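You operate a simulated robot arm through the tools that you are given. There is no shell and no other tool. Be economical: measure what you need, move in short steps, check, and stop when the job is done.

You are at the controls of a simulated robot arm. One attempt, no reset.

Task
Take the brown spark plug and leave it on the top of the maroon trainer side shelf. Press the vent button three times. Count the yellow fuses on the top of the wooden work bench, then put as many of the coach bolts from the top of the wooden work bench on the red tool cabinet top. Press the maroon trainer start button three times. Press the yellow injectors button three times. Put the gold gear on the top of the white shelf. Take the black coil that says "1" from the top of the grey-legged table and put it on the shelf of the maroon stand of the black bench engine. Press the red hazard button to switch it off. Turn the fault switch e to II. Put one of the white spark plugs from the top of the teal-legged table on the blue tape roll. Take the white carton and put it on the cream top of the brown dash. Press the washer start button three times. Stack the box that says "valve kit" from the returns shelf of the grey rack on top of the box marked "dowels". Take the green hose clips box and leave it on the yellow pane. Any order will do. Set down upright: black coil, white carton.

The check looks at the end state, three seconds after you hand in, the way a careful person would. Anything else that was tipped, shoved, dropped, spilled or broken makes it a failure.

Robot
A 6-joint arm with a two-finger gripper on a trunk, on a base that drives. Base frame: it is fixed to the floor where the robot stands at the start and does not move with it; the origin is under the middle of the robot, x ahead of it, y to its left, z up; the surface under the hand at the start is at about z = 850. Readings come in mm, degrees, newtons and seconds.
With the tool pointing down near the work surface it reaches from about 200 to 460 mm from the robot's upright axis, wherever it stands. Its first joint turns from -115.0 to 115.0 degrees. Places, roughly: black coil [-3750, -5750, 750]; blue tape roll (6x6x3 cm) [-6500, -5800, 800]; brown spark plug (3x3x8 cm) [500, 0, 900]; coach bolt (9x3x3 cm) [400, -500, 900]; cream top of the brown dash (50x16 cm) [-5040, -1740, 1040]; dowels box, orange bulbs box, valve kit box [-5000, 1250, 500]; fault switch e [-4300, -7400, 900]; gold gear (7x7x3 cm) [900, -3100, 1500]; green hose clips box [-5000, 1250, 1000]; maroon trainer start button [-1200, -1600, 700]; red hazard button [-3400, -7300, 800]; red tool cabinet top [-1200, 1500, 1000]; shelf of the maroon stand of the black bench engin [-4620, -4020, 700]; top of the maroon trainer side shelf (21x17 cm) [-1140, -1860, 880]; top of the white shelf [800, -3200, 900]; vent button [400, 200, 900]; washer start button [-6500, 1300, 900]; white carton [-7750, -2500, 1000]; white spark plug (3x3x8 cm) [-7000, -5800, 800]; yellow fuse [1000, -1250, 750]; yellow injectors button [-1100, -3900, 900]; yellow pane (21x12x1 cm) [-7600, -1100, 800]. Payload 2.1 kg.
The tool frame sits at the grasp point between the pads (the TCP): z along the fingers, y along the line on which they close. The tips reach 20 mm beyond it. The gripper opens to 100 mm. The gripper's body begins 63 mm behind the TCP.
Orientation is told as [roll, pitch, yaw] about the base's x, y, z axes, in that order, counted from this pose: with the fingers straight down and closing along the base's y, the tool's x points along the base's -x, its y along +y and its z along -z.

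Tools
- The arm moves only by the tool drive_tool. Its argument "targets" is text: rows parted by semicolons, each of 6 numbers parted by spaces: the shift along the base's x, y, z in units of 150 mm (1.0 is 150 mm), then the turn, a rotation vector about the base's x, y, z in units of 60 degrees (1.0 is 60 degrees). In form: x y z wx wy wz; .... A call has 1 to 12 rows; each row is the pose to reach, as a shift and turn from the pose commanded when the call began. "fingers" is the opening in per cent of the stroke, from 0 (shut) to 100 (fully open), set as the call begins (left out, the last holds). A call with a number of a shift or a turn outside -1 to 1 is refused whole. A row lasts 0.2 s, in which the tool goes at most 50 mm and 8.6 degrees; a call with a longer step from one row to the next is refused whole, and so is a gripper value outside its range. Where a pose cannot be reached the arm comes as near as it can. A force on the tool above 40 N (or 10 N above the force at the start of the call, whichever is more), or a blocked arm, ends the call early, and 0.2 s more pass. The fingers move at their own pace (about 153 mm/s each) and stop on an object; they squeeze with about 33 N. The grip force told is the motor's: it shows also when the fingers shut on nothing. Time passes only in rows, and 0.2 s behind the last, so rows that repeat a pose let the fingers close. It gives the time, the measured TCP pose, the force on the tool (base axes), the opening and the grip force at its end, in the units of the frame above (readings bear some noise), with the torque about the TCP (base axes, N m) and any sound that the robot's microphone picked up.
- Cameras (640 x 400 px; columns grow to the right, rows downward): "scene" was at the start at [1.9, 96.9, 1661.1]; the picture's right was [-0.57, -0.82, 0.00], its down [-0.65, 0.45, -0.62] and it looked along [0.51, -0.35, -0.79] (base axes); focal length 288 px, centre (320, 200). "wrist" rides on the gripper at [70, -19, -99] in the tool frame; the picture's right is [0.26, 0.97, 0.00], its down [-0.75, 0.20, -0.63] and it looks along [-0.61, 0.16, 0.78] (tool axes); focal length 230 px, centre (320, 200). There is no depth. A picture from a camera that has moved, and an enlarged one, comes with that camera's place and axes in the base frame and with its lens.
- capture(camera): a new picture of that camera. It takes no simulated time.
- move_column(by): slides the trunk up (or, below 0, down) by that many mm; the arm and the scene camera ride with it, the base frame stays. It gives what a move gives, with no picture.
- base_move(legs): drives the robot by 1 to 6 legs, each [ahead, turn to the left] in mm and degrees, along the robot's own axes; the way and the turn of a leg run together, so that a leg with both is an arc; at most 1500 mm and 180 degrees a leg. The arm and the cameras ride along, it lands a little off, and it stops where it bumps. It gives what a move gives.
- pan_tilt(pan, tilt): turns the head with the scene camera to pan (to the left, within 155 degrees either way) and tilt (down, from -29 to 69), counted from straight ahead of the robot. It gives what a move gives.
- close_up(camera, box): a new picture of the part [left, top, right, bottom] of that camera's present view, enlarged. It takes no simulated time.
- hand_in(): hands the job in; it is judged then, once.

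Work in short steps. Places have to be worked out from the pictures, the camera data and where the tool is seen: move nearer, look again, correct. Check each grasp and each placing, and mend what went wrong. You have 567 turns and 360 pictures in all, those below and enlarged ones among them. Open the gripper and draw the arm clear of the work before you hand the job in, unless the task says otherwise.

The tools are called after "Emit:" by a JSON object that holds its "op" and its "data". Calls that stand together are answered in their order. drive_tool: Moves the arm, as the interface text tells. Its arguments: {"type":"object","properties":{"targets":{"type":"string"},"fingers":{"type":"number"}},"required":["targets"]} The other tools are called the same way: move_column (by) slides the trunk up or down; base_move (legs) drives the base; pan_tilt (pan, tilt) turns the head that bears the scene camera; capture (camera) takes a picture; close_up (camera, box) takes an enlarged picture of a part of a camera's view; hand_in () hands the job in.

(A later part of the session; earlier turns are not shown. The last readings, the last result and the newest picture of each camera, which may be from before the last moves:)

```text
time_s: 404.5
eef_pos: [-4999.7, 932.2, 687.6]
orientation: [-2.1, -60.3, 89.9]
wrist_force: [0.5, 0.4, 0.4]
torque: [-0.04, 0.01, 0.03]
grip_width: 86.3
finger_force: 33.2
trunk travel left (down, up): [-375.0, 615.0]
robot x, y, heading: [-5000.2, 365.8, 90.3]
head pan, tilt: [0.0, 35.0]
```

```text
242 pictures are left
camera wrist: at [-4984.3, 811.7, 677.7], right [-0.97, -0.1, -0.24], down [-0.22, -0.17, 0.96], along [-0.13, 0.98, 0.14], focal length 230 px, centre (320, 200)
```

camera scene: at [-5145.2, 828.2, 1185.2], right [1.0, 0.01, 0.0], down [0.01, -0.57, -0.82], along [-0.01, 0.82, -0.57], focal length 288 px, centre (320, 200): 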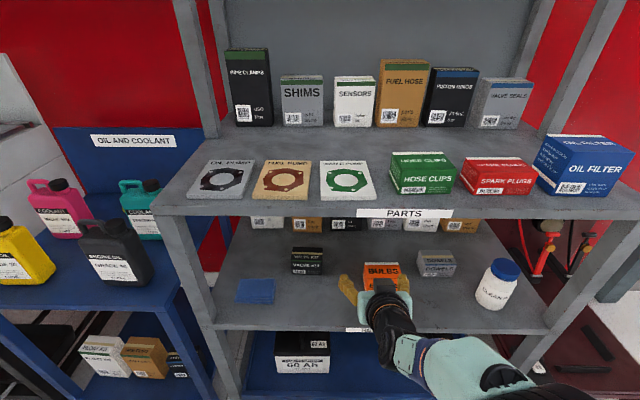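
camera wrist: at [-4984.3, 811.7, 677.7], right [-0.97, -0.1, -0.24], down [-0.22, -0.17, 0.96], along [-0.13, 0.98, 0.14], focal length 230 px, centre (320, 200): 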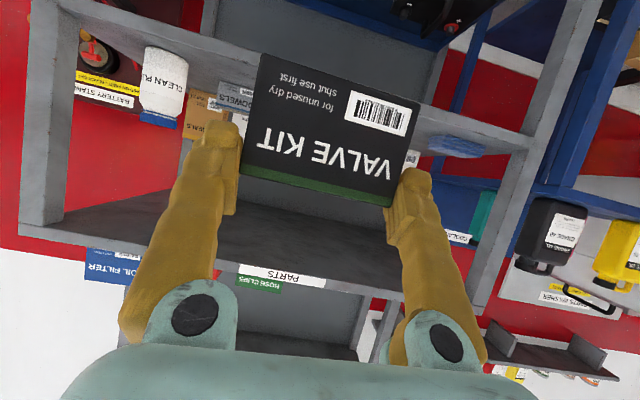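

Box still held. Now the sidestep to the right.

Emit:
{"op": "base_move", "data": {"legs": [[0, -60], [255, 0], [0, 60]]}}

Emit:
{"op": "capture", "data": {"camera": "wrist"}}

Emit:
{"op": "capture", "data": {"camera": "scene"}}

```text
time_s: 411.7
eef_pos: [-4782.5, 1065.5, 687.0]
orientation: [-2.2, -60.4, 90.7]
wrist_force: [0.3, -0.5, -1.1]
torque: [-0.03, 0.01, 0.0]
grip_width: 86.1
finger_force: 33.5
trunk travel left (down, up): [-375.0, 615.0]
robot x, y, heading: [-4774.8, 498.0, 91.4]
head pan, tilt: [0.0, 35.0]
```

```text
241 pictures are left
camera wrist: at [-4766.4, 944.9, 677.5], right [-0.96, -0.11, -0.24], down [-0.22, -0.17, 0.96], along [-0.15, 0.98, 0.14], focal length 230 px, centre (320, 200)
```

wrist: 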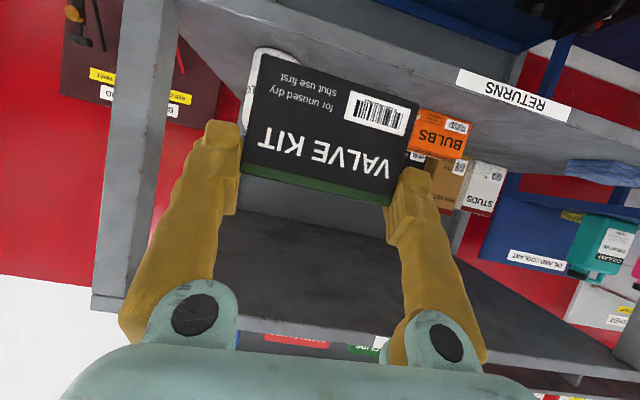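

```text
240 pictures are left
camera scene: at [-4917.8, 520.9, 1185.2], right [1.0, 0.02, 0.0], down [0.01, -0.57, -0.82], along [-0.02, 0.82, -0.57], focal length 288 px, centre (320, 200)
```

scene: 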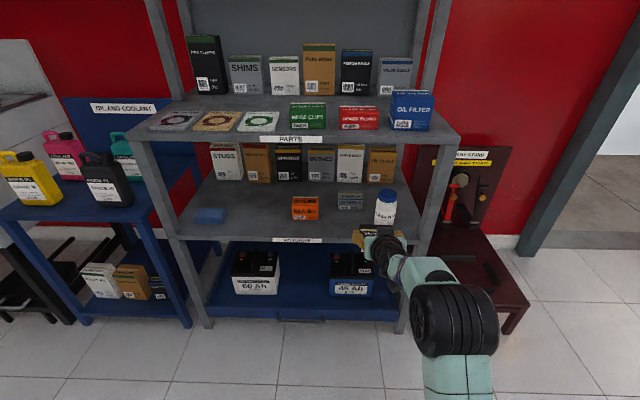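

The dowels box is at x≈-4828 and a bottle stands to its right (x≈-4717). I straighten the heading and shift the tool left to x≈-4827 before driving in.

Emit:
{"op": "base_move", "data": {"legs": [[0, -1.4]]}}

Emit:
{"op": "drive_tool", "data": {"targets": "-0.1 0 0 0 0 0; -0.2 0 0 0 0 0; -0.3 0 0 0 0 0; -0.3 0 0 0 0 0"}}

```text
time_s: 412.5
eef_pos: [-4768.9, 1066.3, 687.1]
orientation: [-2.2, -60.2, 89.2]
wrist_force: [-1.5, 0.7, -0.5]
torque: [-0.02, 0.0, 0.0]
grip_width: 85.6
finger_force: 32.6
trunk travel left (down, up): [-375.0, 615.0]
robot x, y, heading: [-4777.3, 493.0, 89.8]
head pan, tilt: [0.0, 35.0]
```

```text
time_s: 413.5
eef_pos: [-4811.9, 1067.2, 687.5]
orientation: [-2.1, -60.2, 89.3]
wrist_force: [-0.4, -0.6, -0.9]
torque: [-0.02, 0.03, 0.02]
grip_width: 85.5
finger_force: 32.7
trunk travel left (down, up): [-375.0, 615.0]
robot x, y, heading: [-4777.8, 497.0, 89.7]
head pan, tilt: [0.0, 35.0]
```

Emit:
{"op": "drive_tool", "data": {"targets": "-0.05 0 0.02 0 0 0.01; -0.107 0 0.03 0 0 0.012; -0.107 0 0.03 0 0 0.012"}}

Emit:
{"op": "base_move", "data": {"legs": [[190, 0]]}}

Emit:
{"op": "capture", "data": {"camera": "scene"}}

Emit:
{"op": "capture", "data": {"camera": "wrist"}}

```text
time_s: 414.3
eef_pos: [-4830.0, 1065.7, 692.8]
orientation: [-2.2, -60.3, 90.0]
wrist_force: [0.4, -0.8, -0.4]
torque: [-0.01, -0.02, 0.04]
grip_width: 85.6
finger_force: 32.6
trunk travel left (down, up): [-375.0, 615.0]
robot x, y, heading: [-4776.6, 499.5, 89.9]
head pan, tilt: [0.0, 35.0]
```

```text
time_s: 415.9
eef_pos: [-4827.0, 1258.8, 691.5]
orientation: [-2.2, -60.2, 89.8]
wrist_force: [0.1, 0.0, -1.6]
torque: [-0.01, 0.03, 0.0]
grip_width: 85.3
finger_force: 32.9
trunk travel left (down, up): [-375.0, 615.0]
robot x, y, heading: [-4773.9, 686.8, 89.8]
head pan, tilt: [0.0, 35.0]
```

```text
239 pictures are left
camera scene: at [-4916.5, 718.1, 1185.2], right [1.0, 0.0, 0.0], down [0.0, -0.57, -0.82], along [0.0, 0.82, -0.57], focal length 288 px, centre (320, 200)
```

scene: 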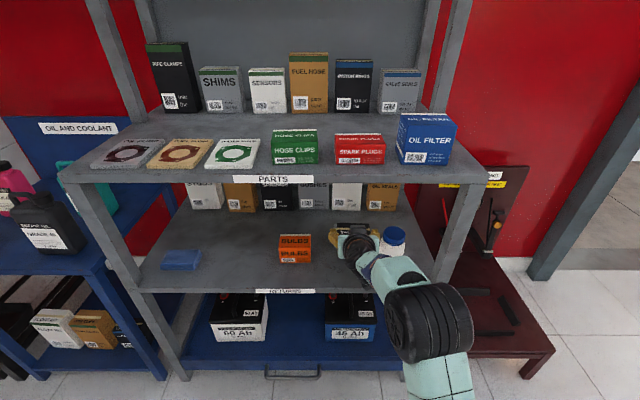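

```text
238 pictures are left
camera wrist: at [-4812.9, 1138.1, 682.3], right [-0.97, -0.1, -0.24], down [-0.22, -0.17, 0.96], along [-0.13, 0.98, 0.14], focal length 230 px, centre (320, 200)
```

wrist: 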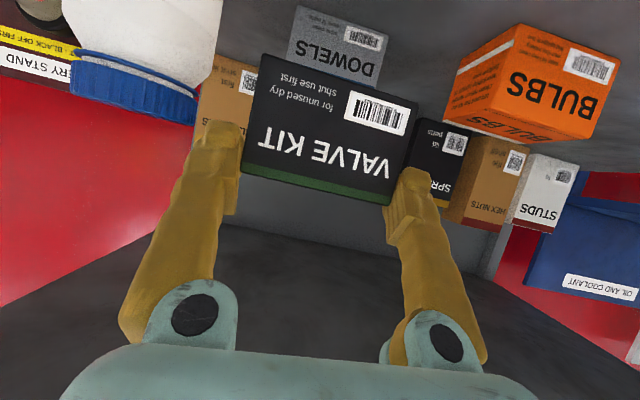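

Emit:
{"op": "close_up", "data": {"camera": "scene", "box": [260, 200, 420, 300]}}

```text
4.00 times, centred on (340, 250) of scene
camera zoom: at [-4916.5, 718.1, 1185.2], right [1.0, 0.0, 0.0], down [0.0, -0.57, -0.82], along [0.0, 0.82, -0.57], focal length 1152 px, centre (240, 0)
```

zoom: 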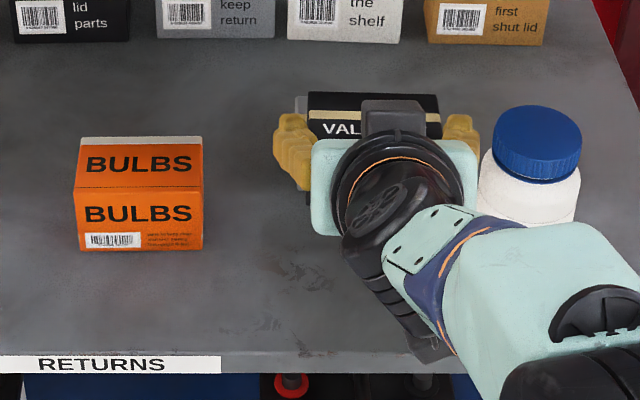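

Clear of the bottle by ~20 mm. I drive the base forward 105 mm.

Emit:
{"op": "base_move", "data": {"legs": [[105, 0]]}}

Emit:
{"op": "close_up", "data": {"camera": "scene", "box": [260, 200, 420, 300]}}

Emit:
{"op": "capture", "data": {"camera": "wrist"}}

```text
time_s: 417.0
eef_pos: [-4828.1, 1367.1, 691.6]
orientation: [-2.1, -60.3, 89.9]
wrist_force: [0.0, 0.4, -1.1]
torque: [-0.01, -0.01, 0.03]
grip_width: 85.4
finger_force: 33.3
trunk travel left (down, up): [-375.0, 615.0]
robot x, y, heading: [-4775.8, 801.0, 90.0]
head pan, tilt: [0.0, 35.0]
```

```text
4.00 times, centred on (340, 250) of scene
camera zoom: at [-4916.0, 827.0, 1185.2], right [1.0, 0.0, 0.0], down [0.0, -0.57, -0.82], along [0.0, 0.82, -0.57], focal length 1152 px, centre (240, 0)
```

zoom: 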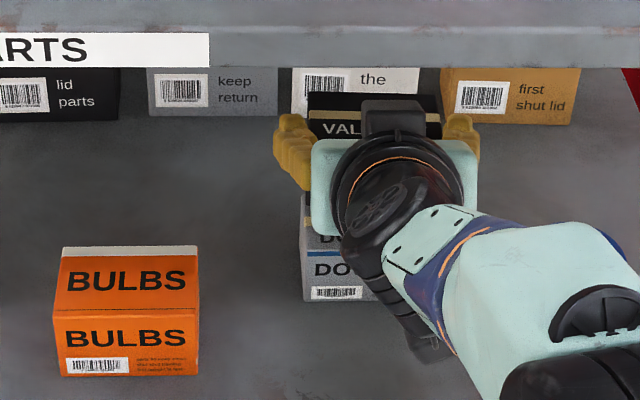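

```text
235 pictures are left
camera wrist: at [-4812.3, 1246.9, 682.3], right [-0.97, -0.1, -0.24], down [-0.22, -0.17, 0.96], along [-0.13, 0.98, 0.14], focal length 230 px, centre (320, 200)
```

wrist: 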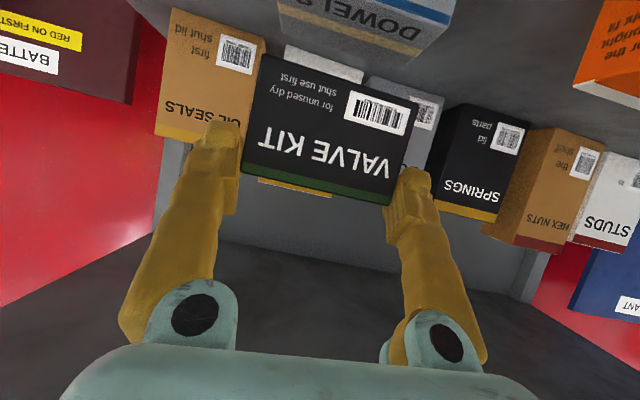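

Valve kit is above the dowels. I lower in small rows until contact (expected near z≈655).

Emit:
{"op": "drive_tool", "data": {"targets": "0 0 -0.05 0 0 0; 0 0 -0.1 0 0 0; 0 0 -0.14 0 0 0; 0 0 -0.17 0 0 0; 0 0 -0.19 0 0 0; 0 0 -0.21 0 0 0; 0 0 -0.21 0 0 0"}}

Emit:
{"op": "close_up", "data": {"camera": "scene", "box": [260, 200, 420, 300]}}

```text
time_s: 418.6
eef_pos: [-4826.3, 1368.5, 659.7]
orientation: [-2.1, -60.3, 89.9]
wrist_force: [-1.0, -0.4, -2.0]
torque: [-0.01, 0.0, -0.04]
grip_width: 85.3
finger_force: 33.3
trunk travel left (down, up): [-375.0, 615.0]
robot x, y, heading: [-4774.4, 791.9, 89.8]
head pan, tilt: [0.0, 35.0]
```

```text
4.00 times, centred on (340, 250) of scene
camera zoom: at [-4916.0, 826.4, 1185.2], right [1.0, 0.0, 0.0], down [0.0, -0.57, -0.82], along [0.0, 0.82, -0.57], focal length 1152 px, centre (240, 0)
```

zoom: 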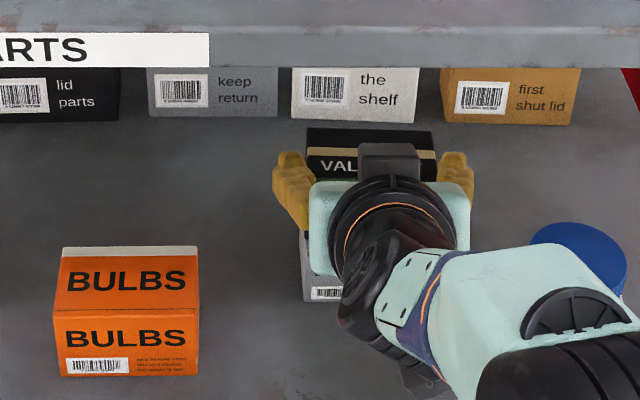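

Bottle still upright and clear. Continue lowering in 2 mm rows.

Emit:
{"op": "drive_tool", "data": {"targets": "0 0 -0.013 0 0 0; 0 0 -0.026 0 0 0; 0 0 -0.04 0 0 0; 0 0 -0.053 0 0 0; 0 0 -0.066 0 0 0; 0 0 -0.08 0 0 0"}}

```text
time_s: 420.0
eef_pos: [-4827.2, 1365.9, 660.1]
orientation: [-2.0, -61.5, 89.9]
wrist_force: [-2.9, 4.3, 39.0]
torque: [0.4, 0.09, 0.04]
grip_width: 85.5
finger_force: 33.1
trunk travel left (down, up): [-375.0, 615.0]
robot x, y, heading: [-4776.5, 798.5, 89.8]
head pan, tilt: [0.0, 35.0]
```

Contact. I relieve the load and open.

Emit:
{"op": "drive_tool", "data": {"targets": "0 0 0.05 0 0 0; 0 0 0.06 0 0 0; 0 0 0.06 0 0 0"}}

Emit:
{"op": "capture", "data": {"camera": "wrist"}}

```text
time_s: 420.8
eef_pos: [-4826.9, 1366.9, 659.2]
orientation: [-2.2, -60.3, 90.1]
wrist_force: [-2.2, 3.7, 14.4]
torque: [0.53, 0.07, 0.03]
grip_width: 85.5
finger_force: 32.9
trunk travel left (down, up): [-375.0, 615.0]
robot x, y, heading: [-4774.7, 795.9, 89.7]
head pan, tilt: [0.0, 35.0]
```

```text
233 pictures are left
camera wrist: at [-4811.7, 1245.7, 648.9], right [-0.97, -0.1, -0.24], down [-0.22, -0.17, 0.96], along [-0.13, 0.98, 0.14], focal length 230 px, centre (320, 200)
```

wrist: 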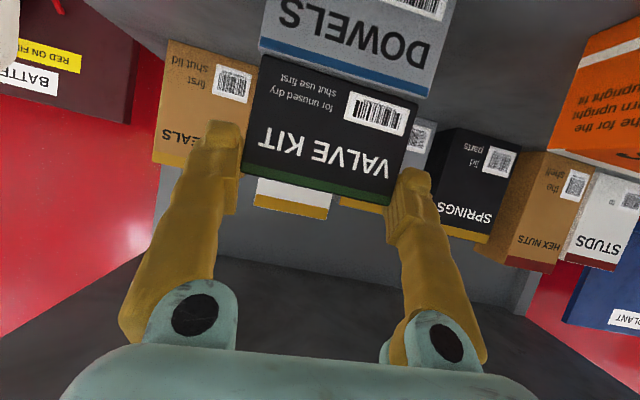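

Aligned on the dowels. Opening and withdrawing straight back.

Emit:
{"op": "drive_tool", "data": {"targets": "0 0 0 0 0 0; 0 0 0 0 0 0; 0 0 0 0 0 0", "fingers": 100}}

Emit:
{"op": "drive_tool", "data": {"targets": "0 -0.1 0.01 0 0 0; 0 -0.25 0.02 0 0 0; 0 -0.4 0.04 0 0 0; 0 -0.55 0.1 0 0 0; 0 -0.75 0.2 0 0 0; 0 -0.75 0.2 0 0 0"}}

Emit:
{"op": "capture", "data": {"camera": "wrist"}}

```text
time_s: 421.6
eef_pos: [-4826.6, 1366.0, 657.8]
orientation: [-2.1, -60.3, 89.9]
wrist_force: [-0.1, -0.1, -0.7]
torque: [0.03, 0.01, 0.0]
grip_width: 99.9
finger_force: 0.1
trunk travel left (down, up): [-375.0, 615.0]
robot x, y, heading: [-4774.9, 800.3, 89.7]
head pan, tilt: [0.0, 35.0]
```

```text
time_s: 423.0
eef_pos: [-4826.9, 1257.9, 690.2]
orientation: [-2.1, -60.3, 90.0]
wrist_force: [-0.1, 0.7, 0.9]
torque: [0.05, -0.06, -0.01]
grip_width: 100.0
finger_force: 0.0
trunk travel left (down, up): [-375.0, 615.0]
robot x, y, heading: [-4778.0, 795.3, 89.8]
head pan, tilt: [0.0, 35.0]
```

```text
232 pictures are left
camera wrist: at [-4811.0, 1136.0, 680.0], right [-0.97, -0.1, -0.24], down [-0.22, -0.17, 0.96], along [-0.13, 0.98, 0.14], focal length 230 px, centre (320, 200)
```

wrist: 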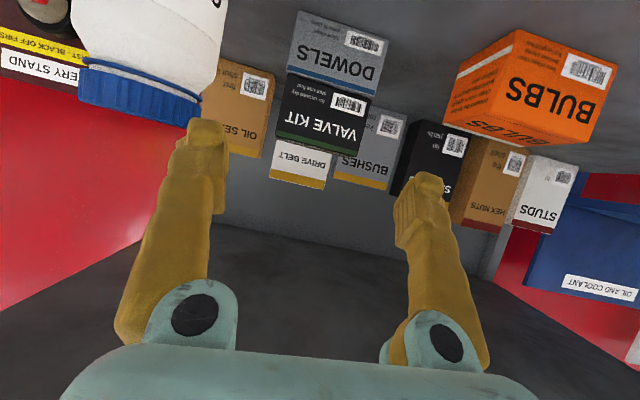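

Stack stands well and nothing else moved. I back out, then restore the tool to pointing down and raise the trunk.

Emit:
{"op": "base_move", "data": {"legs": [[-350, 0]]}}

Emit:
{"op": "move_column", "data": {"by": 400}}

Emit:
{"op": "drive_tool", "data": {"targets": "0 0 -0.05 -0.13 0 0; 0 0 -0.1 -0.26 0 0; 0 0 -0.15 -0.39 0 0; 0 0 -0.2 -0.52 0 0; 0 0 -0.2 -0.65 0 0; 0 -0.1 -0.2 -0.78 0 0; 0 -0.2 -0.2 -0.9 0 0; 0 -0.3 -0.2 -1 0 0; 0 -0.3 -0.2 -1 0 0", "fingers": 0}}

Emit:
{"op": "pan_tilt", "data": {"pan": 50, "tilt": 30}}

Emit:
{"op": "capture", "data": {"camera": "scene"}}

```text
time_s: 425.3
eef_pos: [-4829.4, 918.5, 690.8]
orientation: [-2.1, -60.3, 90.0]
wrist_force: [-0.4, -0.3, 0.3]
torque: [-0.03, 0.0, 0.02]
grip_width: 100.2
finger_force: 0.1
trunk travel left (down, up): [-375.0, 615.0]
robot x, y, heading: [-4779.3, 461.6, 89.9]
head pan, tilt: [0.0, 35.0]
```

```text
time_s: 429.1
eef_pos: [-4829.8, 918.5, 1089.4]
orientation: [-2.1, -60.3, 90.1]
wrist_force: [0.5, -0.3, -0.2]
torque: [-0.03, 0.0, -0.01]
grip_width: 100.0
finger_force: 0.0
trunk travel left (down, up): [-775.0, 215.0]
robot x, y, heading: [-4779.8, 458.4, 90.2]
head pan, tilt: [0.0, 35.0]
```

```text
time_s: 431.1
eef_pos: [-4829.4, 873.9, 1060.6]
orientation: [-2.0, -0.2, 90.1]
wrist_force: [-0.7, -1.1, -0.9]
torque: [-0.02, 0.02, -0.02]
grip_width: 0.0
finger_force: 29.4
out of reach, approached as far as the arm can: row 2, 3
trunk travel left (down, up): [-775.0, 215.0]
robot x, y, heading: [-4776.5, 462.7, 89.8]
head pan, tilt: [0.0, 35.0]
```

```text
time_s: 432.3
eef_pos: [-4830.1, 875.3, 1060.3]
orientation: [-2.0, -0.3, 90.1]
wrist_force: [1.1, 0.4, -0.1]
torque: [-0.01, 0.01, -0.01]
grip_width: 0.0
finger_force: 29.7
trunk travel left (down, up): [-775.0, 215.0]
robot x, y, heading: [-4776.2, 461.1, 89.9]
head pan, tilt: [50.0, 30.0]
```

```text
231 pictures are left
camera scene: at [-4986.1, 457.6, 1593.0], right [0.64, 0.77, 0.0], down [0.38, -0.32, -0.87], along [-0.66, 0.56, -0.5], focal length 288 px, centre (320, 200)
```

scene: 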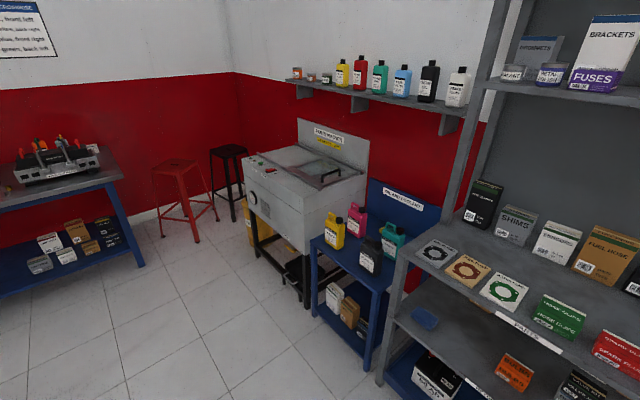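

Emit:
{"op": "close_up", "data": {"camera": "scene", "box": [220, 110, 390, 250]}}

```text
2.86 times, centred on (305, 180) of scene
camera zoom: at [-4986.1, 457.6, 1593.0], right [0.64, 0.77, 0.0], down [0.38, -0.32, -0.87], along [-0.66, 0.56, -0.5], focal length 823 px, centre (363, 257)
```

zoom: 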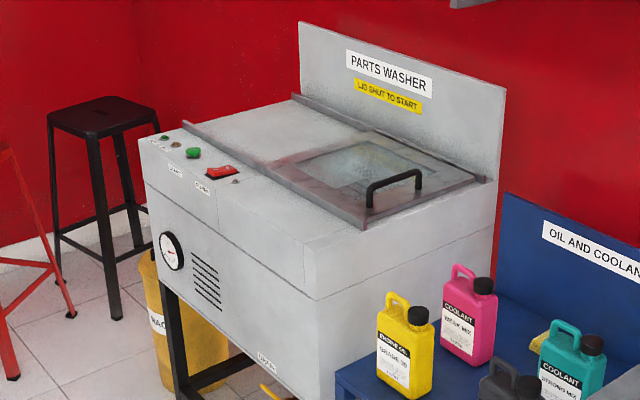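

The washer's green start button is near (-6468,1236). I drive to about (-6440,840) facing it.

Emit:
{"op": "base_move", "data": {"legs": [[0, 90], [1400, 0], [260, 0], [0, -90], [370, 0]]}}

Emit:
{"op": "capture", "data": {"camera": "wrist"}}

Emit:
{"op": "pan_tilt", "data": {"pan": 0, "tilt": 50}}

Emit:
{"op": "capture", "data": {"camera": "scene"}}

```text
time_s: 450.4
eef_pos: [-6437.8, 1365.3, 1061.6]
orientation: [-2.0, -0.3, 84.1]
wrist_force: [0.2, 0.0, -0.6]
torque: [-0.03, 0.03, 0.02]
grip_width: 0.0
finger_force: 29.3
trunk travel left (down, up): [-775.0, 215.0]
robot x, y, heading: [-6427.4, 950.1, 84.3]
head pan, tilt: [50.0, 30.0]
```

```text
229 pictures are left
camera wrist: at [-6428.9, 1292.8, 1161.2], right [-0.99, -0.16, -0.04], down [-0.14, 0.77, 0.63], along [-0.07, 0.62, -0.78], focal length 230 px, centre (320, 200)
```

wrist: 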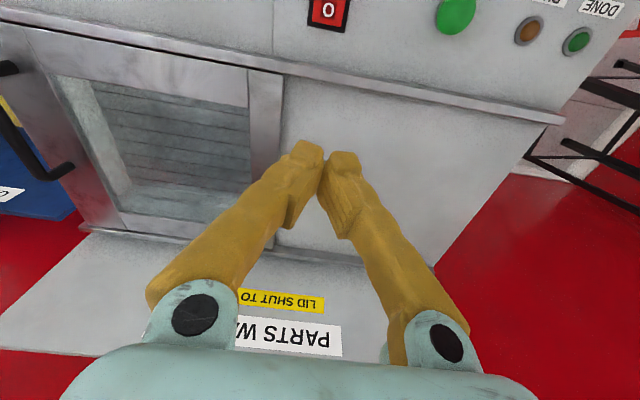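

```text
time_s: 451.5
eef_pos: [-6436.8, 1364.3, 1060.4]
orientation: [-2.0, -0.2, 84.1]
wrist_force: [0.1, 0.5, -0.5]
torque: [0.02, 0.0, -0.02]
grip_width: 0.0
finger_force: 29.8
trunk travel left (down, up): [-775.0, 215.0]
robot x, y, heading: [-6428.0, 945.9, 83.9]
head pan, tilt: [0.0, 50.0]
```

```text
228 pictures are left
camera scene: at [-6565.8, 977.9, 1563.5], right [0.99, -0.1, 0.0], down [-0.08, -0.76, -0.64], along [0.07, 0.64, -0.77], focal length 288 px, centre (320, 200)
```

scene: 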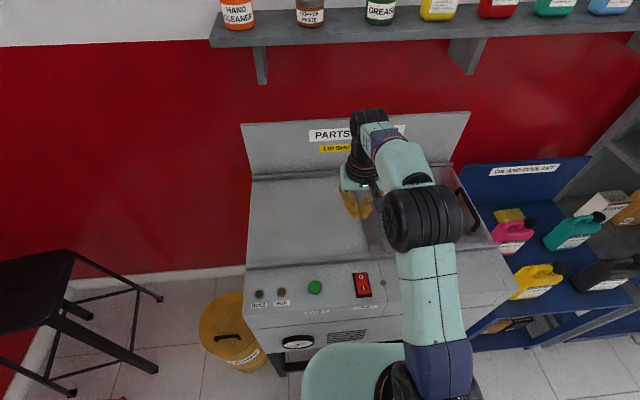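

Emit:
{"op": "close_up", "data": {"camera": "scene", "box": [240, 260, 400, 350]}}

```text
4.00 times, centred on (320, 305) of scene
camera zoom: at [-6565.8, 977.9, 1563.5], right [0.99, -0.1, 0.0], down [-0.08, -0.76, -0.64], along [0.07, 0.64, -0.77], focal length 1152 px, centre (320, -220)
```

zoom: 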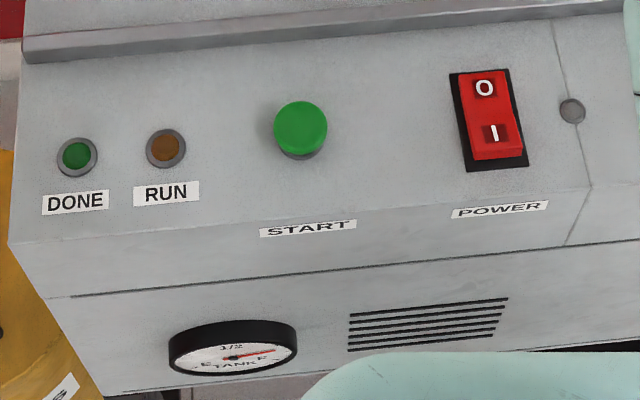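

Start button ≈(-6540,1262). I move over it at z≈1000 and look.

Emit:
{"op": "drive_tool", "data": {"targets": "-0.2 -0.2 -0.1 0 0 0; -0.4 -0.4 -0.2 0 0 0; -0.6 -0.6 -0.3 0 0 0; -0.69 -0.68 -0.4 0 0 0; -0.69 -0.68 -0.4 0 0 0"}}

Emit:
{"op": "capture", "data": {"camera": "wrist"}}

Emit:
{"op": "close_up", "data": {"camera": "scene", "box": [240, 210, 400, 340]}}

```text
time_s: 452.7
eef_pos: [-6538.8, 1263.3, 1000.5]
orientation: [-2.1, -0.3, 84.1]
wrist_force: [0.5, 0.3, -0.7]
torque: [0.02, 0.01, -0.01]
grip_width: 0.0
finger_force: 29.9
trunk travel left (down, up): [-775.0, 215.0]
robot x, y, heading: [-6427.6, 946.0, 83.7]
head pan, tilt: [0.0, 50.0]
```

```text
226 pictures are left
camera wrist: at [-6531.1, 1192.7, 1101.3], right [-0.99, -0.16, -0.03], down [-0.14, 0.77, 0.63], along [-0.07, 0.62, -0.78], focal length 230 px, centre (320, 200)
```

wrist: 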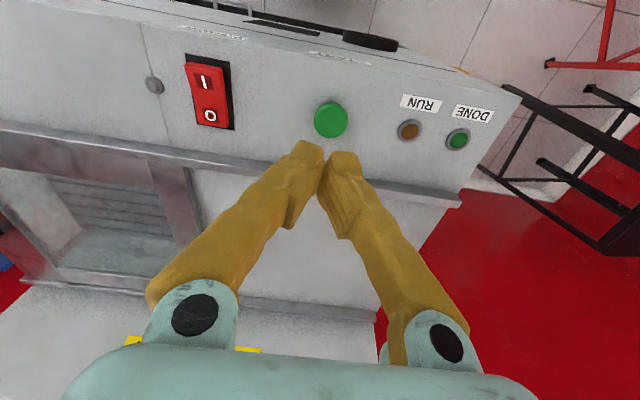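

```text
3.08 times, centred on (320, 275) of scene
camera zoom: at [-6565.3, 977.9, 1563.5], right [0.99, -0.1, 0.0], down [-0.08, -0.76, -0.64], along [0.07, 0.64, -0.77], focal length 886 px, centre (320, -31)
```

zoom: 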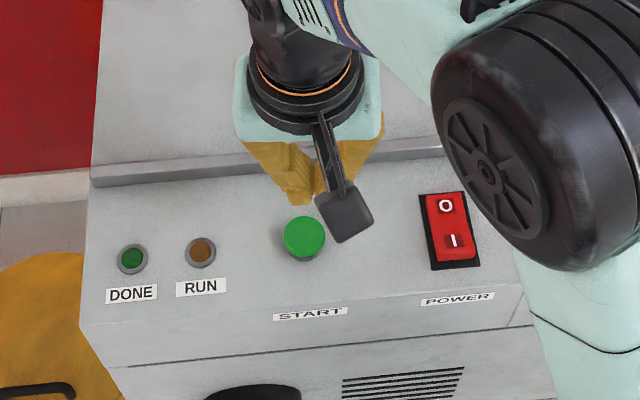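

Button ≈(-6545,1260,~900). I adjust and descend to z≈940.

Emit:
{"op": "drive_tool", "data": {"targets": "-0.03 -0.01 -0.1 0 0.035 0; -0.04 -0.015 -0.25 0 0.035 0; -0.04 -0.015 -0.4 0 0.035 0; -0.04 -0.015 -0.4 0 0.035 0"}}

Emit:
{"op": "capture", "data": {"camera": "wrist"}}

```text
time_s: 453.7
eef_pos: [-6548.2, 1261.4, 940.4]
orientation: [0.0, -0.2, 84.1]
wrist_force: [0.6, -0.9, 0.6]
torque: [0.0, 0.01, -0.01]
grip_width: 0.0
finger_force: 29.9
trunk travel left (down, up): [-775.0, 215.0]
robot x, y, heading: [-6427.6, 944.6, 83.7]
head pan, tilt: [0.0, 50.0]
```

```text
224 pictures are left
camera wrist: at [-6536.2, 1190.9, 1040.2], right [-0.99, -0.16, 0.0], down [-0.12, 0.77, 0.63], along [-0.1, 0.62, -0.78], focal length 230 px, centre (320, 200)
```

wrist: 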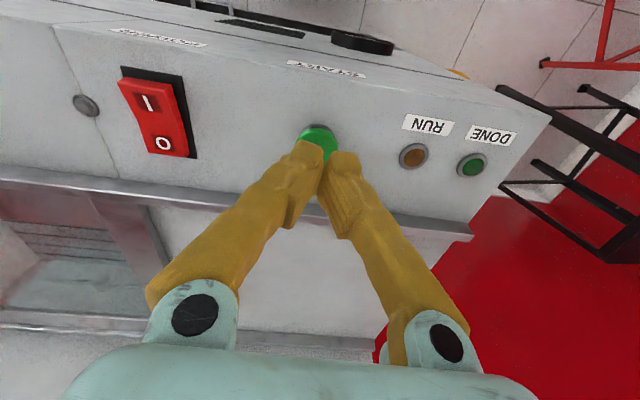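

Aligned. Pressing down gently.

Emit:
{"op": "drive_tool", "data": {"targets": "0.01 0 -0.04 0 0 0; 0.01 0 -0.08 0 0 0; 0.01 0 -0.11 0 0 0; 0.01 0 -0.14 0 0 0; 0.01 0 -0.17 0 0 0; 0.01 0 -0.2 0 0 0; 0.01 0 -0.23 0 0 0; 0.01 0 -0.26 0 0 0; 0.01 0 -0.29 0 0 0"}}

```text
time_s: 455.7
eef_pos: [-6546.5, 1259.3, 894.7]
orientation: [0.1, -0.1, 84.1]
wrist_force: [0.6, -0.6, -1.0]
torque: [-0.01, 0.02, -0.01]
grip_width: 0.0
finger_force: 29.2
trunk travel left (down, up): [-775.0, 215.0]
robot x, y, heading: [-6427.8, 944.7, 84.0]
head pan, tilt: [0.0, 50.0]
```

Emit:
{"op": "drive_tool", "data": {"targets": "0 0 -0.03 0 0 0; 0 0 -0.06 0 0 0; 0 0 -0.09 0 0 0; 0 0 -0.12 0 0 0; 0 0 -0.15 0 0 0; 0 0 -0.18 0 0 0; 0 0 -0.21 0 0 0"}}

```text
time_s: 456.8
eef_pos: [-6545.7, 1258.8, 884.0]
orientation: [0.6, -1.0, 84.1]
wrist_force: [1.3, -3.3, 35.8]
torque: [-0.02, -0.06, -0.06]
grip_width: 6.1
finger_force: 29.4
trunk travel left (down, up): [-775.0, 215.0]
robot x, y, heading: [-6426.7, 943.5, 83.9]
head pan, tilt: [0.0, 50.0]
heard: click
stopped in row 5: the force on the tool passed its limit at 44 N (the readings are from after the stop); the commanded pose is now the measured one
```

First click. Second press.

Emit:
{"op": "drive_tool", "data": {"targets": "0 0 0.1 0 0 0; 0 0 0.16 0 0 0; 0 0 0.16 0 0 0; 0 0 0.1 0 0 0; 0 0 0.05 0 0 0; 0 0 0.02 0 0 0; 0 0 0 0 0 0; 0 0 -0.02 0 0 0; 0 0 -0.04 0 0 0"}}

Emit:
{"op": "drive_tool", "data": {"targets": "0 0 0.1 0 0 0; 0 0 0.16 0 0 0; 0 0 0.16 0 0 0; 0 0 0.1 0 0 0; 0 0 0.05 0 0 0; 0 0 0.02 0 0 0; 0 0 0 0 0 0; 0 0 -0.02 0 0 0; 0 0 -0.04 0 0 0"}}

```text
time_s: 457.1
eef_pos: [-6546.3, 1258.8, 888.7]
orientation: [0.3, -0.5, 84.1]
wrist_force: [3.5, -7.8, 18.7]
torque: [-0.11, -0.07, 0.01]
grip_width: 6.1
finger_force: 29.7
trunk travel left (down, up): [-775.0, 215.0]
robot x, y, heading: [-6428.4, 945.4, 83.9]
head pan, tilt: [0.0, 50.0]
stopped in row 1: the force on the tool passed its limit at 53 N (the readings are from after the stop); the commanded pose is now the measured one
```

```text
time_s: 459.2
eef_pos: [-6547.0, 1261.2, 885.2]
orientation: [0.8, -1.4, 84.1]
wrist_force: [0.9, -0.9, 32.5]
torque: [-0.04, -0.05, -0.04]
grip_width: 6.1
finger_force: 29.4
trunk travel left (down, up): [-775.0, 215.0]
robot x, y, heading: [-6428.3, 945.9, 84.1]
head pan, tilt: [0.0, 50.0]
heard: click
stopped in row 9: the force on the tool passed its limit at 41 N (the readings are from after the stop); the commanded pose is now the measured one
```

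Two clicks so far (the interrupted call gave none). Third press.

Emit:
{"op": "drive_tool", "data": {"targets": "0 0 0.1 0 0 0; 0 0 0.16 0 0 0; 0 0 0.16 0 0 0; 0 0 0.1 0 0 0; 0 0 0.05 0 0 0; 0 0 0.02 0 0 0; 0 0 0 0 0 0; 0 0 -0.02 0 0 0; 0 0 -0.04 0 0 0"}}

```text
time_s: 461.0
eef_pos: [-6547.4, 1262.7, 883.5]
orientation: [1.0, -1.7, 84.2]
wrist_force: [1.6, -0.4, 35.8]
torque: [-0.1, -0.08, 0.0]
grip_width: 5.9
finger_force: 29.7
trunk travel left (down, up): [-775.0, 215.0]
robot x, y, heading: [-6427.0, 946.8, 83.9]
head pan, tilt: [0.0, 50.0]
heard: click
stopped in row 8: the force on the tool passed its limit at 45 N (the readings are from after the stop); the commanded pose is now the measured one
```

Three clicks. I lift away and return to the rack for the hose clips box.

Emit:
{"op": "drive_tool", "data": {"targets": "0 0 0.2 0 0 0; 0 0 0.5 -0.02 -0.02 0; 0 0 0.8 -0.02 -0.02 0; 0 -0.1 1 -0.02 -0.02 0; 0 -0.1 1 -0.02 -0.02 0"}}

Emit:
{"op": "base_move", "data": {"legs": [[-300, 0], [0, -84], [1480, 0], [0, 90], [200, 0]]}}

Emit:
{"op": "capture", "data": {"camera": "wrist"}}

Emit:
{"op": "capture", "data": {"camera": "scene"}}

```text
time_s: 462.2
eef_pos: [-6545.7, 1249.4, 1031.3]
orientation: [-0.6, -0.1, 84.1]
wrist_force: [-0.5, -0.4, -0.4]
torque: [-0.02, 0.01, 0.02]
grip_width: 0.0
finger_force: 29.9
trunk travel left (down, up): [-775.0, 215.0]
robot x, y, heading: [-6429.0, 948.3, 83.8]
head pan, tilt: [0.0, 50.0]
```

```text
time_s: 479.9
eef_pos: [-5114.1, 1112.9, 1032.4]
orientation: [-0.7, -0.1, 89.9]
wrist_force: [0.7, -0.4, -0.6]
torque: [-0.02, -0.02, 0.01]
grip_width: 0.2
finger_force: 29.1
trunk travel left (down, up): [-775.0, 215.0]
robot x, y, heading: [-4965.8, 825.5, 89.5]
head pan, tilt: [0.0, 50.0]
```

```text
223 pictures are left
camera wrist: at [-5094.6, 1043.1, 1131.8], right [-0.97, -0.26, -0.01], down [-0.21, 0.75, 0.63], along [-0.15, 0.61, -0.78], focal length 230 px, centre (320, 200)
```

wrist: 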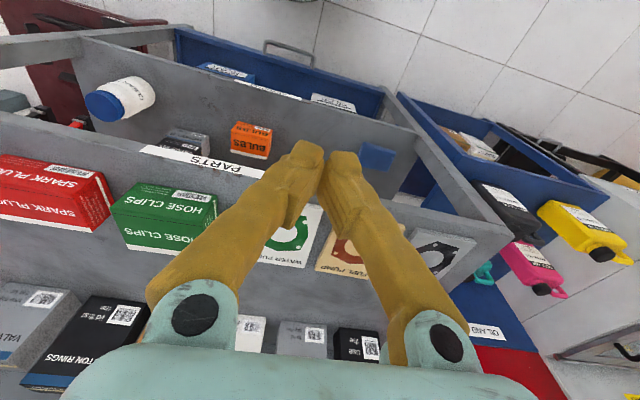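

```text
222 pictures are left
camera scene: at [-5104.9, 839.8, 1563.5], right [1.0, 0.0, 0.0], down [0.0, -0.77, -0.64], along [0.0, 0.64, -0.77], focal length 288 px, centre (320, 200)
```

scene: 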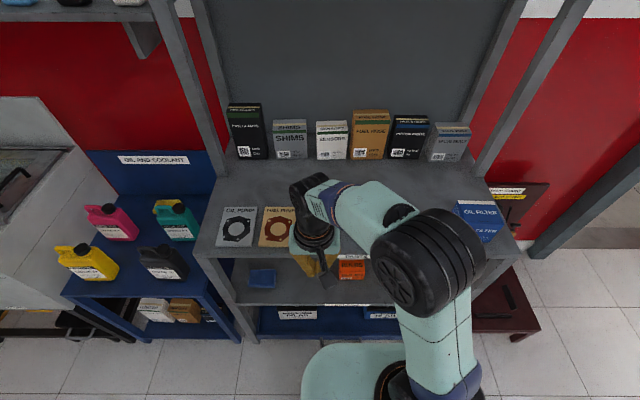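

I advance 70 mm more, turn the tool to close along y, and move over the hose clips box (≈(-4963,1275), top ≈962).

Emit:
{"op": "base_move", "data": {"legs": [[70, 0]]}}

Emit:
{"op": "drive_tool", "data": {"targets": "0.1 0 0.1 0 0 0.14; 0.2 0 0.2 0 0 0.28; 0.35 0 0.2 0 0 0.42; 0.5 0.05 0.2 0 0 0.56; 0.65 0.1 0.2 0 0 0.7; 0.8 0.2 0.2 0 0 0.84; 0.9 0.3 0.2 0 0 0.98; 0.9 0.3 0.2 0 0 0.98", "fingers": 95}}

Emit:
{"op": "drive_tool", "data": {"targets": "0.05 0.1 0 0 0 0.13; 0.1 0.2 0 0 0 0.26; 0.1 0.3 0 0 0 0.39; 0.1 0.3 0 0 0 0.52; 0.1 0.3 0 0 0 0.52"}}

Emit:
{"op": "capture", "data": {"camera": "wrist"}}

```text
time_s: 480.9
eef_pos: [-5112.7, 1176.1, 1033.4]
orientation: [-0.6, -0.5, 90.0]
wrist_force: [0.2, -0.7, -0.1]
torque: [0.08, -0.01, -0.02]
grip_width: 0.0
finger_force: 29.7
trunk travel left (down, up): [-775.0, 215.0]
robot x, y, heading: [-4966.6, 893.4, 90.1]
head pan, tilt: [0.0, 50.0]
```

```text
time_s: 482.7
eef_pos: [-4978.6, 1227.4, 1063.5]
orientation: [-0.6, -0.1, 148.9]
wrist_force: [0.4, 0.6, 0.5]
torque: [0.01, 0.0, -0.02]
grip_width: 95.3
finger_force: 0.0
trunk travel left (down, up): [-775.0, 215.0]
robot x, y, heading: [-4965.7, 896.1, 89.9]
head pan, tilt: [0.0, 50.0]
```

```text
time_s: 483.9
eef_pos: [-4961.7, 1273.1, 1059.0]
orientation: [-0.6, -0.1, -179.9]
wrist_force: [0.2, 0.1, 0.3]
torque: [0.0, -0.02, 0.0]
grip_width: 95.1
finger_force: 0.0
trunk travel left (down, up): [-775.0, 215.0]
robot x, y, heading: [-4962.6, 893.2, 89.9]
head pan, tilt: [0.0, 50.0]
```

```text
221 pictures are left
camera wrist: at [-4892.4, 1290.5, 1161.5], right [0.26, -0.97, -0.01], down [-0.75, -0.21, 0.63], along [-0.61, -0.16, -0.78], focal length 230 px, centre (320, 200)
```

wrist: 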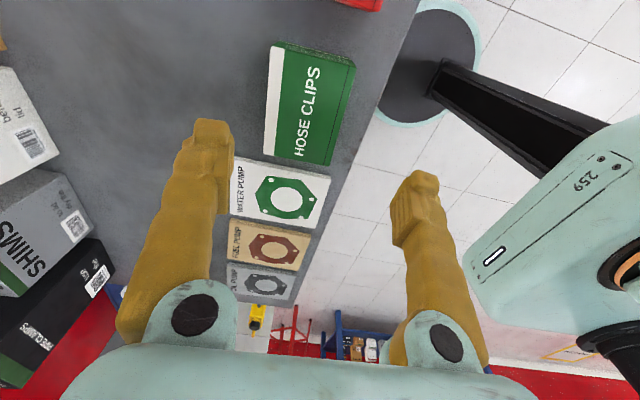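

Box centre ≈(-4960,1287), 62 deep. I shift +14 in y and descend around it to z≈936.

Emit:
{"op": "drive_tool", "data": {"targets": "0.01 0.09 0 0 0 0; 0.01 0.09 -0.25 0 0 0; 0.01 0.09 -0.5 0 0 0; 0.01 0.09 -0.7 0 0 0; 0.01 0.09 -0.82 0 0 0; 0.01 0.09 -0.82 0 0 0"}}

Emit:
{"op": "capture", "data": {"camera": "wrist"}}

```text
time_s: 485.3
eef_pos: [-4960.0, 1286.0, 934.9]
orientation: [-0.6, -0.1, -180.0]
wrist_force: [-0.8, -0.8, 0.3]
torque: [0.0, -0.04, 0.0]
grip_width: 94.9
finger_force: 0.1
trunk travel left (down, up): [-775.0, 215.0]
robot x, y, heading: [-4963.1, 894.1, 89.8]
head pan, tilt: [0.0, 50.0]
```

```text
220 pictures are left
camera wrist: at [-4890.0, 1303.2, 1035.3], right [0.26, -0.97, -0.01], down [-0.75, -0.21, 0.63], along [-0.61, -0.15, -0.78], focal length 230 px, centre (320, 200)
```

wrist: 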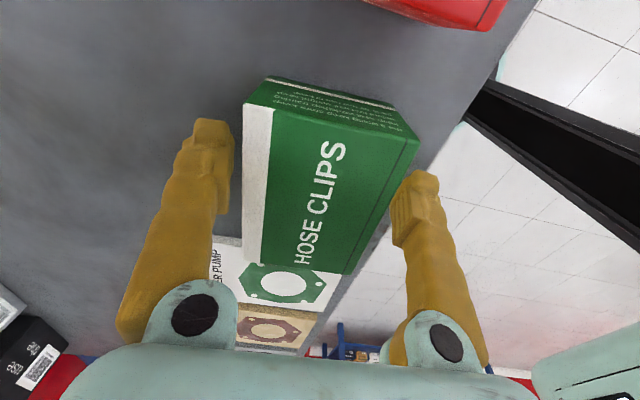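

Fingers straddle the box. Close and lift.

Emit:
{"op": "drive_tool", "data": {"targets": "0 0 0 0 0 0; 0 0 0 0 0 0; 0 0 0 0 0 0", "fingers": 0}}

Emit:
{"op": "drive_tool", "data": {"targets": "0 0 0.1 0 0 0; 0 0 0.3 0 0 0; 0 0 0.6 0 0 0; 0 0 0.9 0 0 0; 0 0 1 0 0 0; 0 -0.2 1 0 0 0; 0 -0.4 1 0 0 0; 0 -0.4 1 0 0 0"}}

Emit:
{"op": "capture", "data": {"camera": "wrist"}}

```text
time_s: 486.1
eef_pos: [-4959.9, 1284.9, 934.3]
orientation: [-0.7, -0.1, -180.0]
wrist_force: [-0.4, 0.1, 0.3]
torque: [0.1, -0.06, 0.08]
grip_width: 73.5
finger_force: 32.8
trunk travel left (down, up): [-775.0, 215.0]
robot x, y, heading: [-4965.2, 892.0, 89.8]
head pan, tilt: [0.0, 50.0]
```

```text
time_s: 487.9
eef_pos: [-4962.0, 1230.2, 1087.7]
orientation: [-0.5, -0.1, -180.0]
wrist_force: [0.7, 0.2, -2.8]
torque: [-0.01, -0.03, 0.02]
grip_width: 73.5
finger_force: 33.1
trunk travel left (down, up): [-775.0, 215.0]
robot x, y, heading: [-4966.8, 895.3, 89.7]
head pan, tilt: [0.0, 50.0]
```

```text
219 pictures are left
camera wrist: at [-4891.3, 1247.9, 1188.4], right [0.26, -0.97, -0.01], down [-0.75, -0.21, 0.63], along [-0.61, -0.16, -0.78], focal length 230 px, centre (320, 200)
```

wrist: 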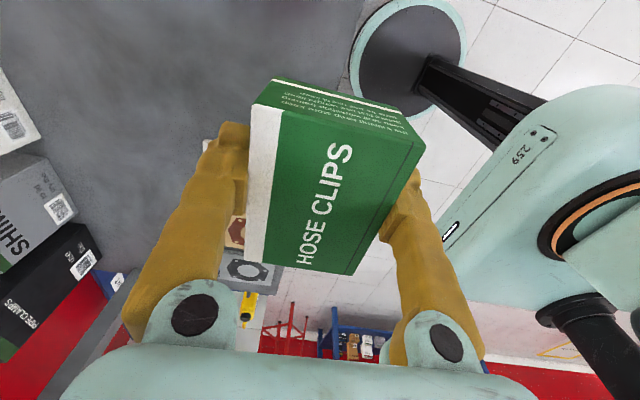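

Held at 73 mm. I back out and drive southwest, then look for the yellow pane.

Emit:
{"op": "base_move", "data": {"legs": [[-350, 0], [0, 121], [1440, 0]]}}

Emit:
{"op": "pan_tilt", "data": {"pan": 0, "tilt": 25}}

Emit:
{"op": "capture", "data": {"camera": "scene"}}

```text
time_s: 502.2
eef_pos: [-6486.9, -447.2, 1088.8]
orientation: [-0.6, 0.0, -55.9]
wrist_force: [0.8, 0.3, -1.5]
torque: [0.0, 0.03, 0.01]
grip_width: 71.9
finger_force: 33.5
trunk travel left (down, up): [-775.0, 215.0]
robot x, y, heading: [-6207.0, -262.9, -146.0]
head pan, tilt: [0.0, 50.0]
```

```text
time_s: 503.1
eef_pos: [-6486.7, -448.0, 1087.9]
orientation: [-0.6, -0.2, -55.9]
wrist_force: [0.5, -0.2, -2.4]
torque: [0.04, 0.0, -0.01]
grip_width: 72.2
finger_force: 32.9
trunk travel left (down, up): [-775.0, 215.0]
robot x, y, heading: [-6208.2, -261.2, -146.0]
head pan, tilt: [0.0, 25.0]
```

```text
218 pictures are left
camera scene: at [-6156.1, -396.4, 1600.9], right [-0.56, 0.83, 0.0], down [0.35, 0.24, -0.91], along [-0.75, -0.51, -0.42], focal length 288 px, centre (320, 200)
```

scene: 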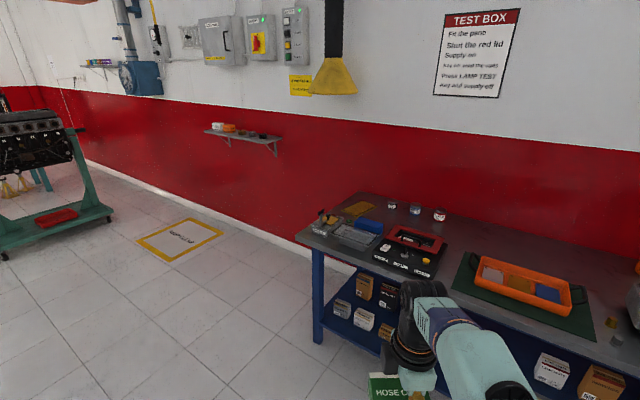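

Emit:
{"op": "close_up", "data": {"camera": "scene", "box": [290, 180, 460, 290]}}

Emit:
{"op": "close_up", "data": {"camera": "scene", "box": [440, 230, 640, 360]}}

```text
3.64 times, centred on (375, 235) of scene
camera zoom: at [-6156.1, -396.4, 1600.9], right [-0.56, 0.83, 0.0], down [0.35, 0.24, -0.91], along [-0.75, -0.51, -0.42], focal length 1047 px, centre (120, 73)
```

zoom: 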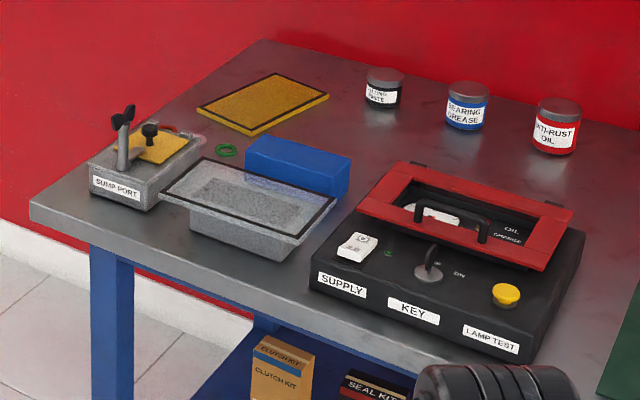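

```text
3.08 times, centred on (540, 295) of scene
camera zoom: at [-6156.1, -396.4, 1600.9], right [-0.56, 0.83, 0.0], down [0.35, 0.24, -0.91], along [-0.75, -0.51, -0.42], focal length 886 px, centre (-357, -92)
```

zoom: 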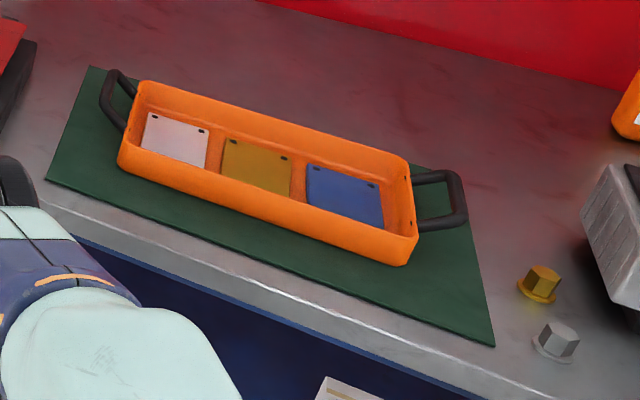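

The yellow pane lies near the table's far south end: centre ≈(-7606,-1086), table's south end y≈-1225. I'll approach from the south, to (-7606,-1700) facing +y.

Emit:
{"op": "base_move", "data": {"legs": [[0, 31.1], [1400, 0], [242, 0], [0, -65.1], [706, 0], [0, -90]]}}

Emit:
{"op": "pan_tilt", "data": {"pan": 10, "tilt": 40}}

Emit:
{"op": "capture", "data": {"camera": "scene"}}

```text
time_s: 518.9
eef_pos: [-7846.7, -1857.2, 1087.7]
orientation: [0.8, -0.2, -84.0]
wrist_force: [0.1, 0.2, -1.7]
torque: [0.04, -0.03, 0.0]
grip_width: 71.3
finger_force: 32.6
trunk travel left (down, up): [-775.0, 215.0]
robot x, y, heading: [-7521.1, -1827.6, -174.4]
head pan, tilt: [0.0, 25.0]
stopped in leg 5: the force on the tool passed its limit at 53 N (the readings are from after the stop); the commanded pose is now the measured one
```

```text
time_s: 519.6
eef_pos: [-7846.0, -1856.7, 1088.1]
orientation: [0.6, 0.0, -84.0]
wrist_force: [2.4, 0.2, -2.9]
torque: [-0.01, -0.12, -0.05]
grip_width: 71.4
finger_force: 33.6
trunk travel left (down, up): [-775.0, 215.0]
robot x, y, heading: [-7519.8, -1827.8, -174.3]
head pan, tilt: [10.0, 40.0]
```

```text
215 pictures are left
camera scene: at [-7526.5, -1981.5, 1577.7], right [-0.27, 0.96, 0.0], down [0.62, 0.18, -0.77], along [-0.74, -0.21, -0.64], focal length 288 px, centre (320, 200)
```

scene: 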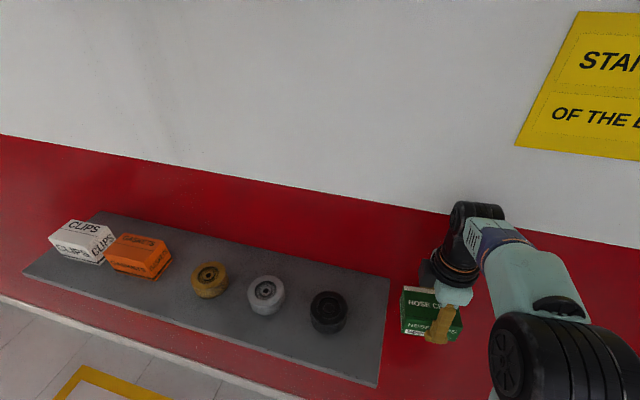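

The finger brushed the wall (x≈-7895) at 53 N; the box is still held and the shelf items stand undisturbed. I back off 100 mm, turn to face +y and advance part way.

Emit:
{"op": "base_move", "data": {"legs": [[-100, 0], [0, -95.7], [250, 0]]}}

Emit:
{"op": "pan_tilt", "data": {"pan": 0, "tilt": 50}}

Emit:
{"op": "capture", "data": {"camera": "scene"}}

Emit:
{"op": "capture", "data": {"camera": "wrist"}}

```text
time_s: 526.2
eef_pos: [-7435.1, -1237.5, 1089.4]
orientation: [0.5, -0.1, -178.4]
wrist_force: [0.6, -0.4, -1.4]
torque: [-0.01, -0.05, -0.02]
grip_width: 71.2
finger_force: 32.9
trunk travel left (down, up): [-775.0, 215.0]
robot x, y, heading: [-7427.8, -1566.7, 91.6]
head pan, tilt: [10.0, 40.0]
```

```text
time_s: 526.9
eef_pos: [-7435.1, -1235.4, 1087.0]
orientation: [0.7, -0.1, -178.3]
wrist_force: [-0.6, 0.1, -1.6]
torque: [-0.03, -0.04, -0.03]
grip_width: 71.3
finger_force: 32.9
trunk travel left (down, up): [-775.0, 215.0]
robot x, y, heading: [-7425.9, -1565.3, 91.6]
head pan, tilt: [0.0, 50.0]
```

```text
214 pictures are left
camera scene: at [-7569.4, -1551.8, 1563.5], right [1.0, 0.03, 0.0], down [0.02, -0.77, -0.64], along [-0.02, 0.64, -0.77], focal length 288 px, centre (320, 200)
```

scene: 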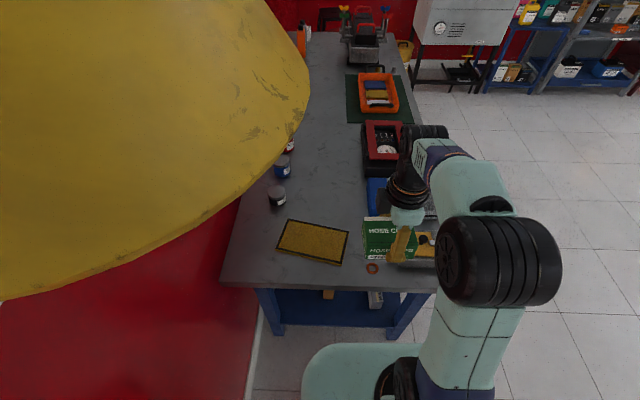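

```text
213 pictures are left
camera wrist: at [-7366.0, -1213.3, 1187.5], right [0.29, -0.96, 0.01], down [-0.74, -0.21, 0.63], along [-0.6, -0.19, -0.77], focal length 230 px, centre (320, 200)
```

wrist: 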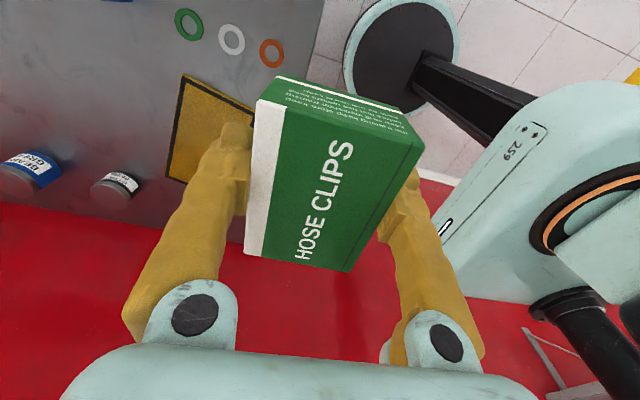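

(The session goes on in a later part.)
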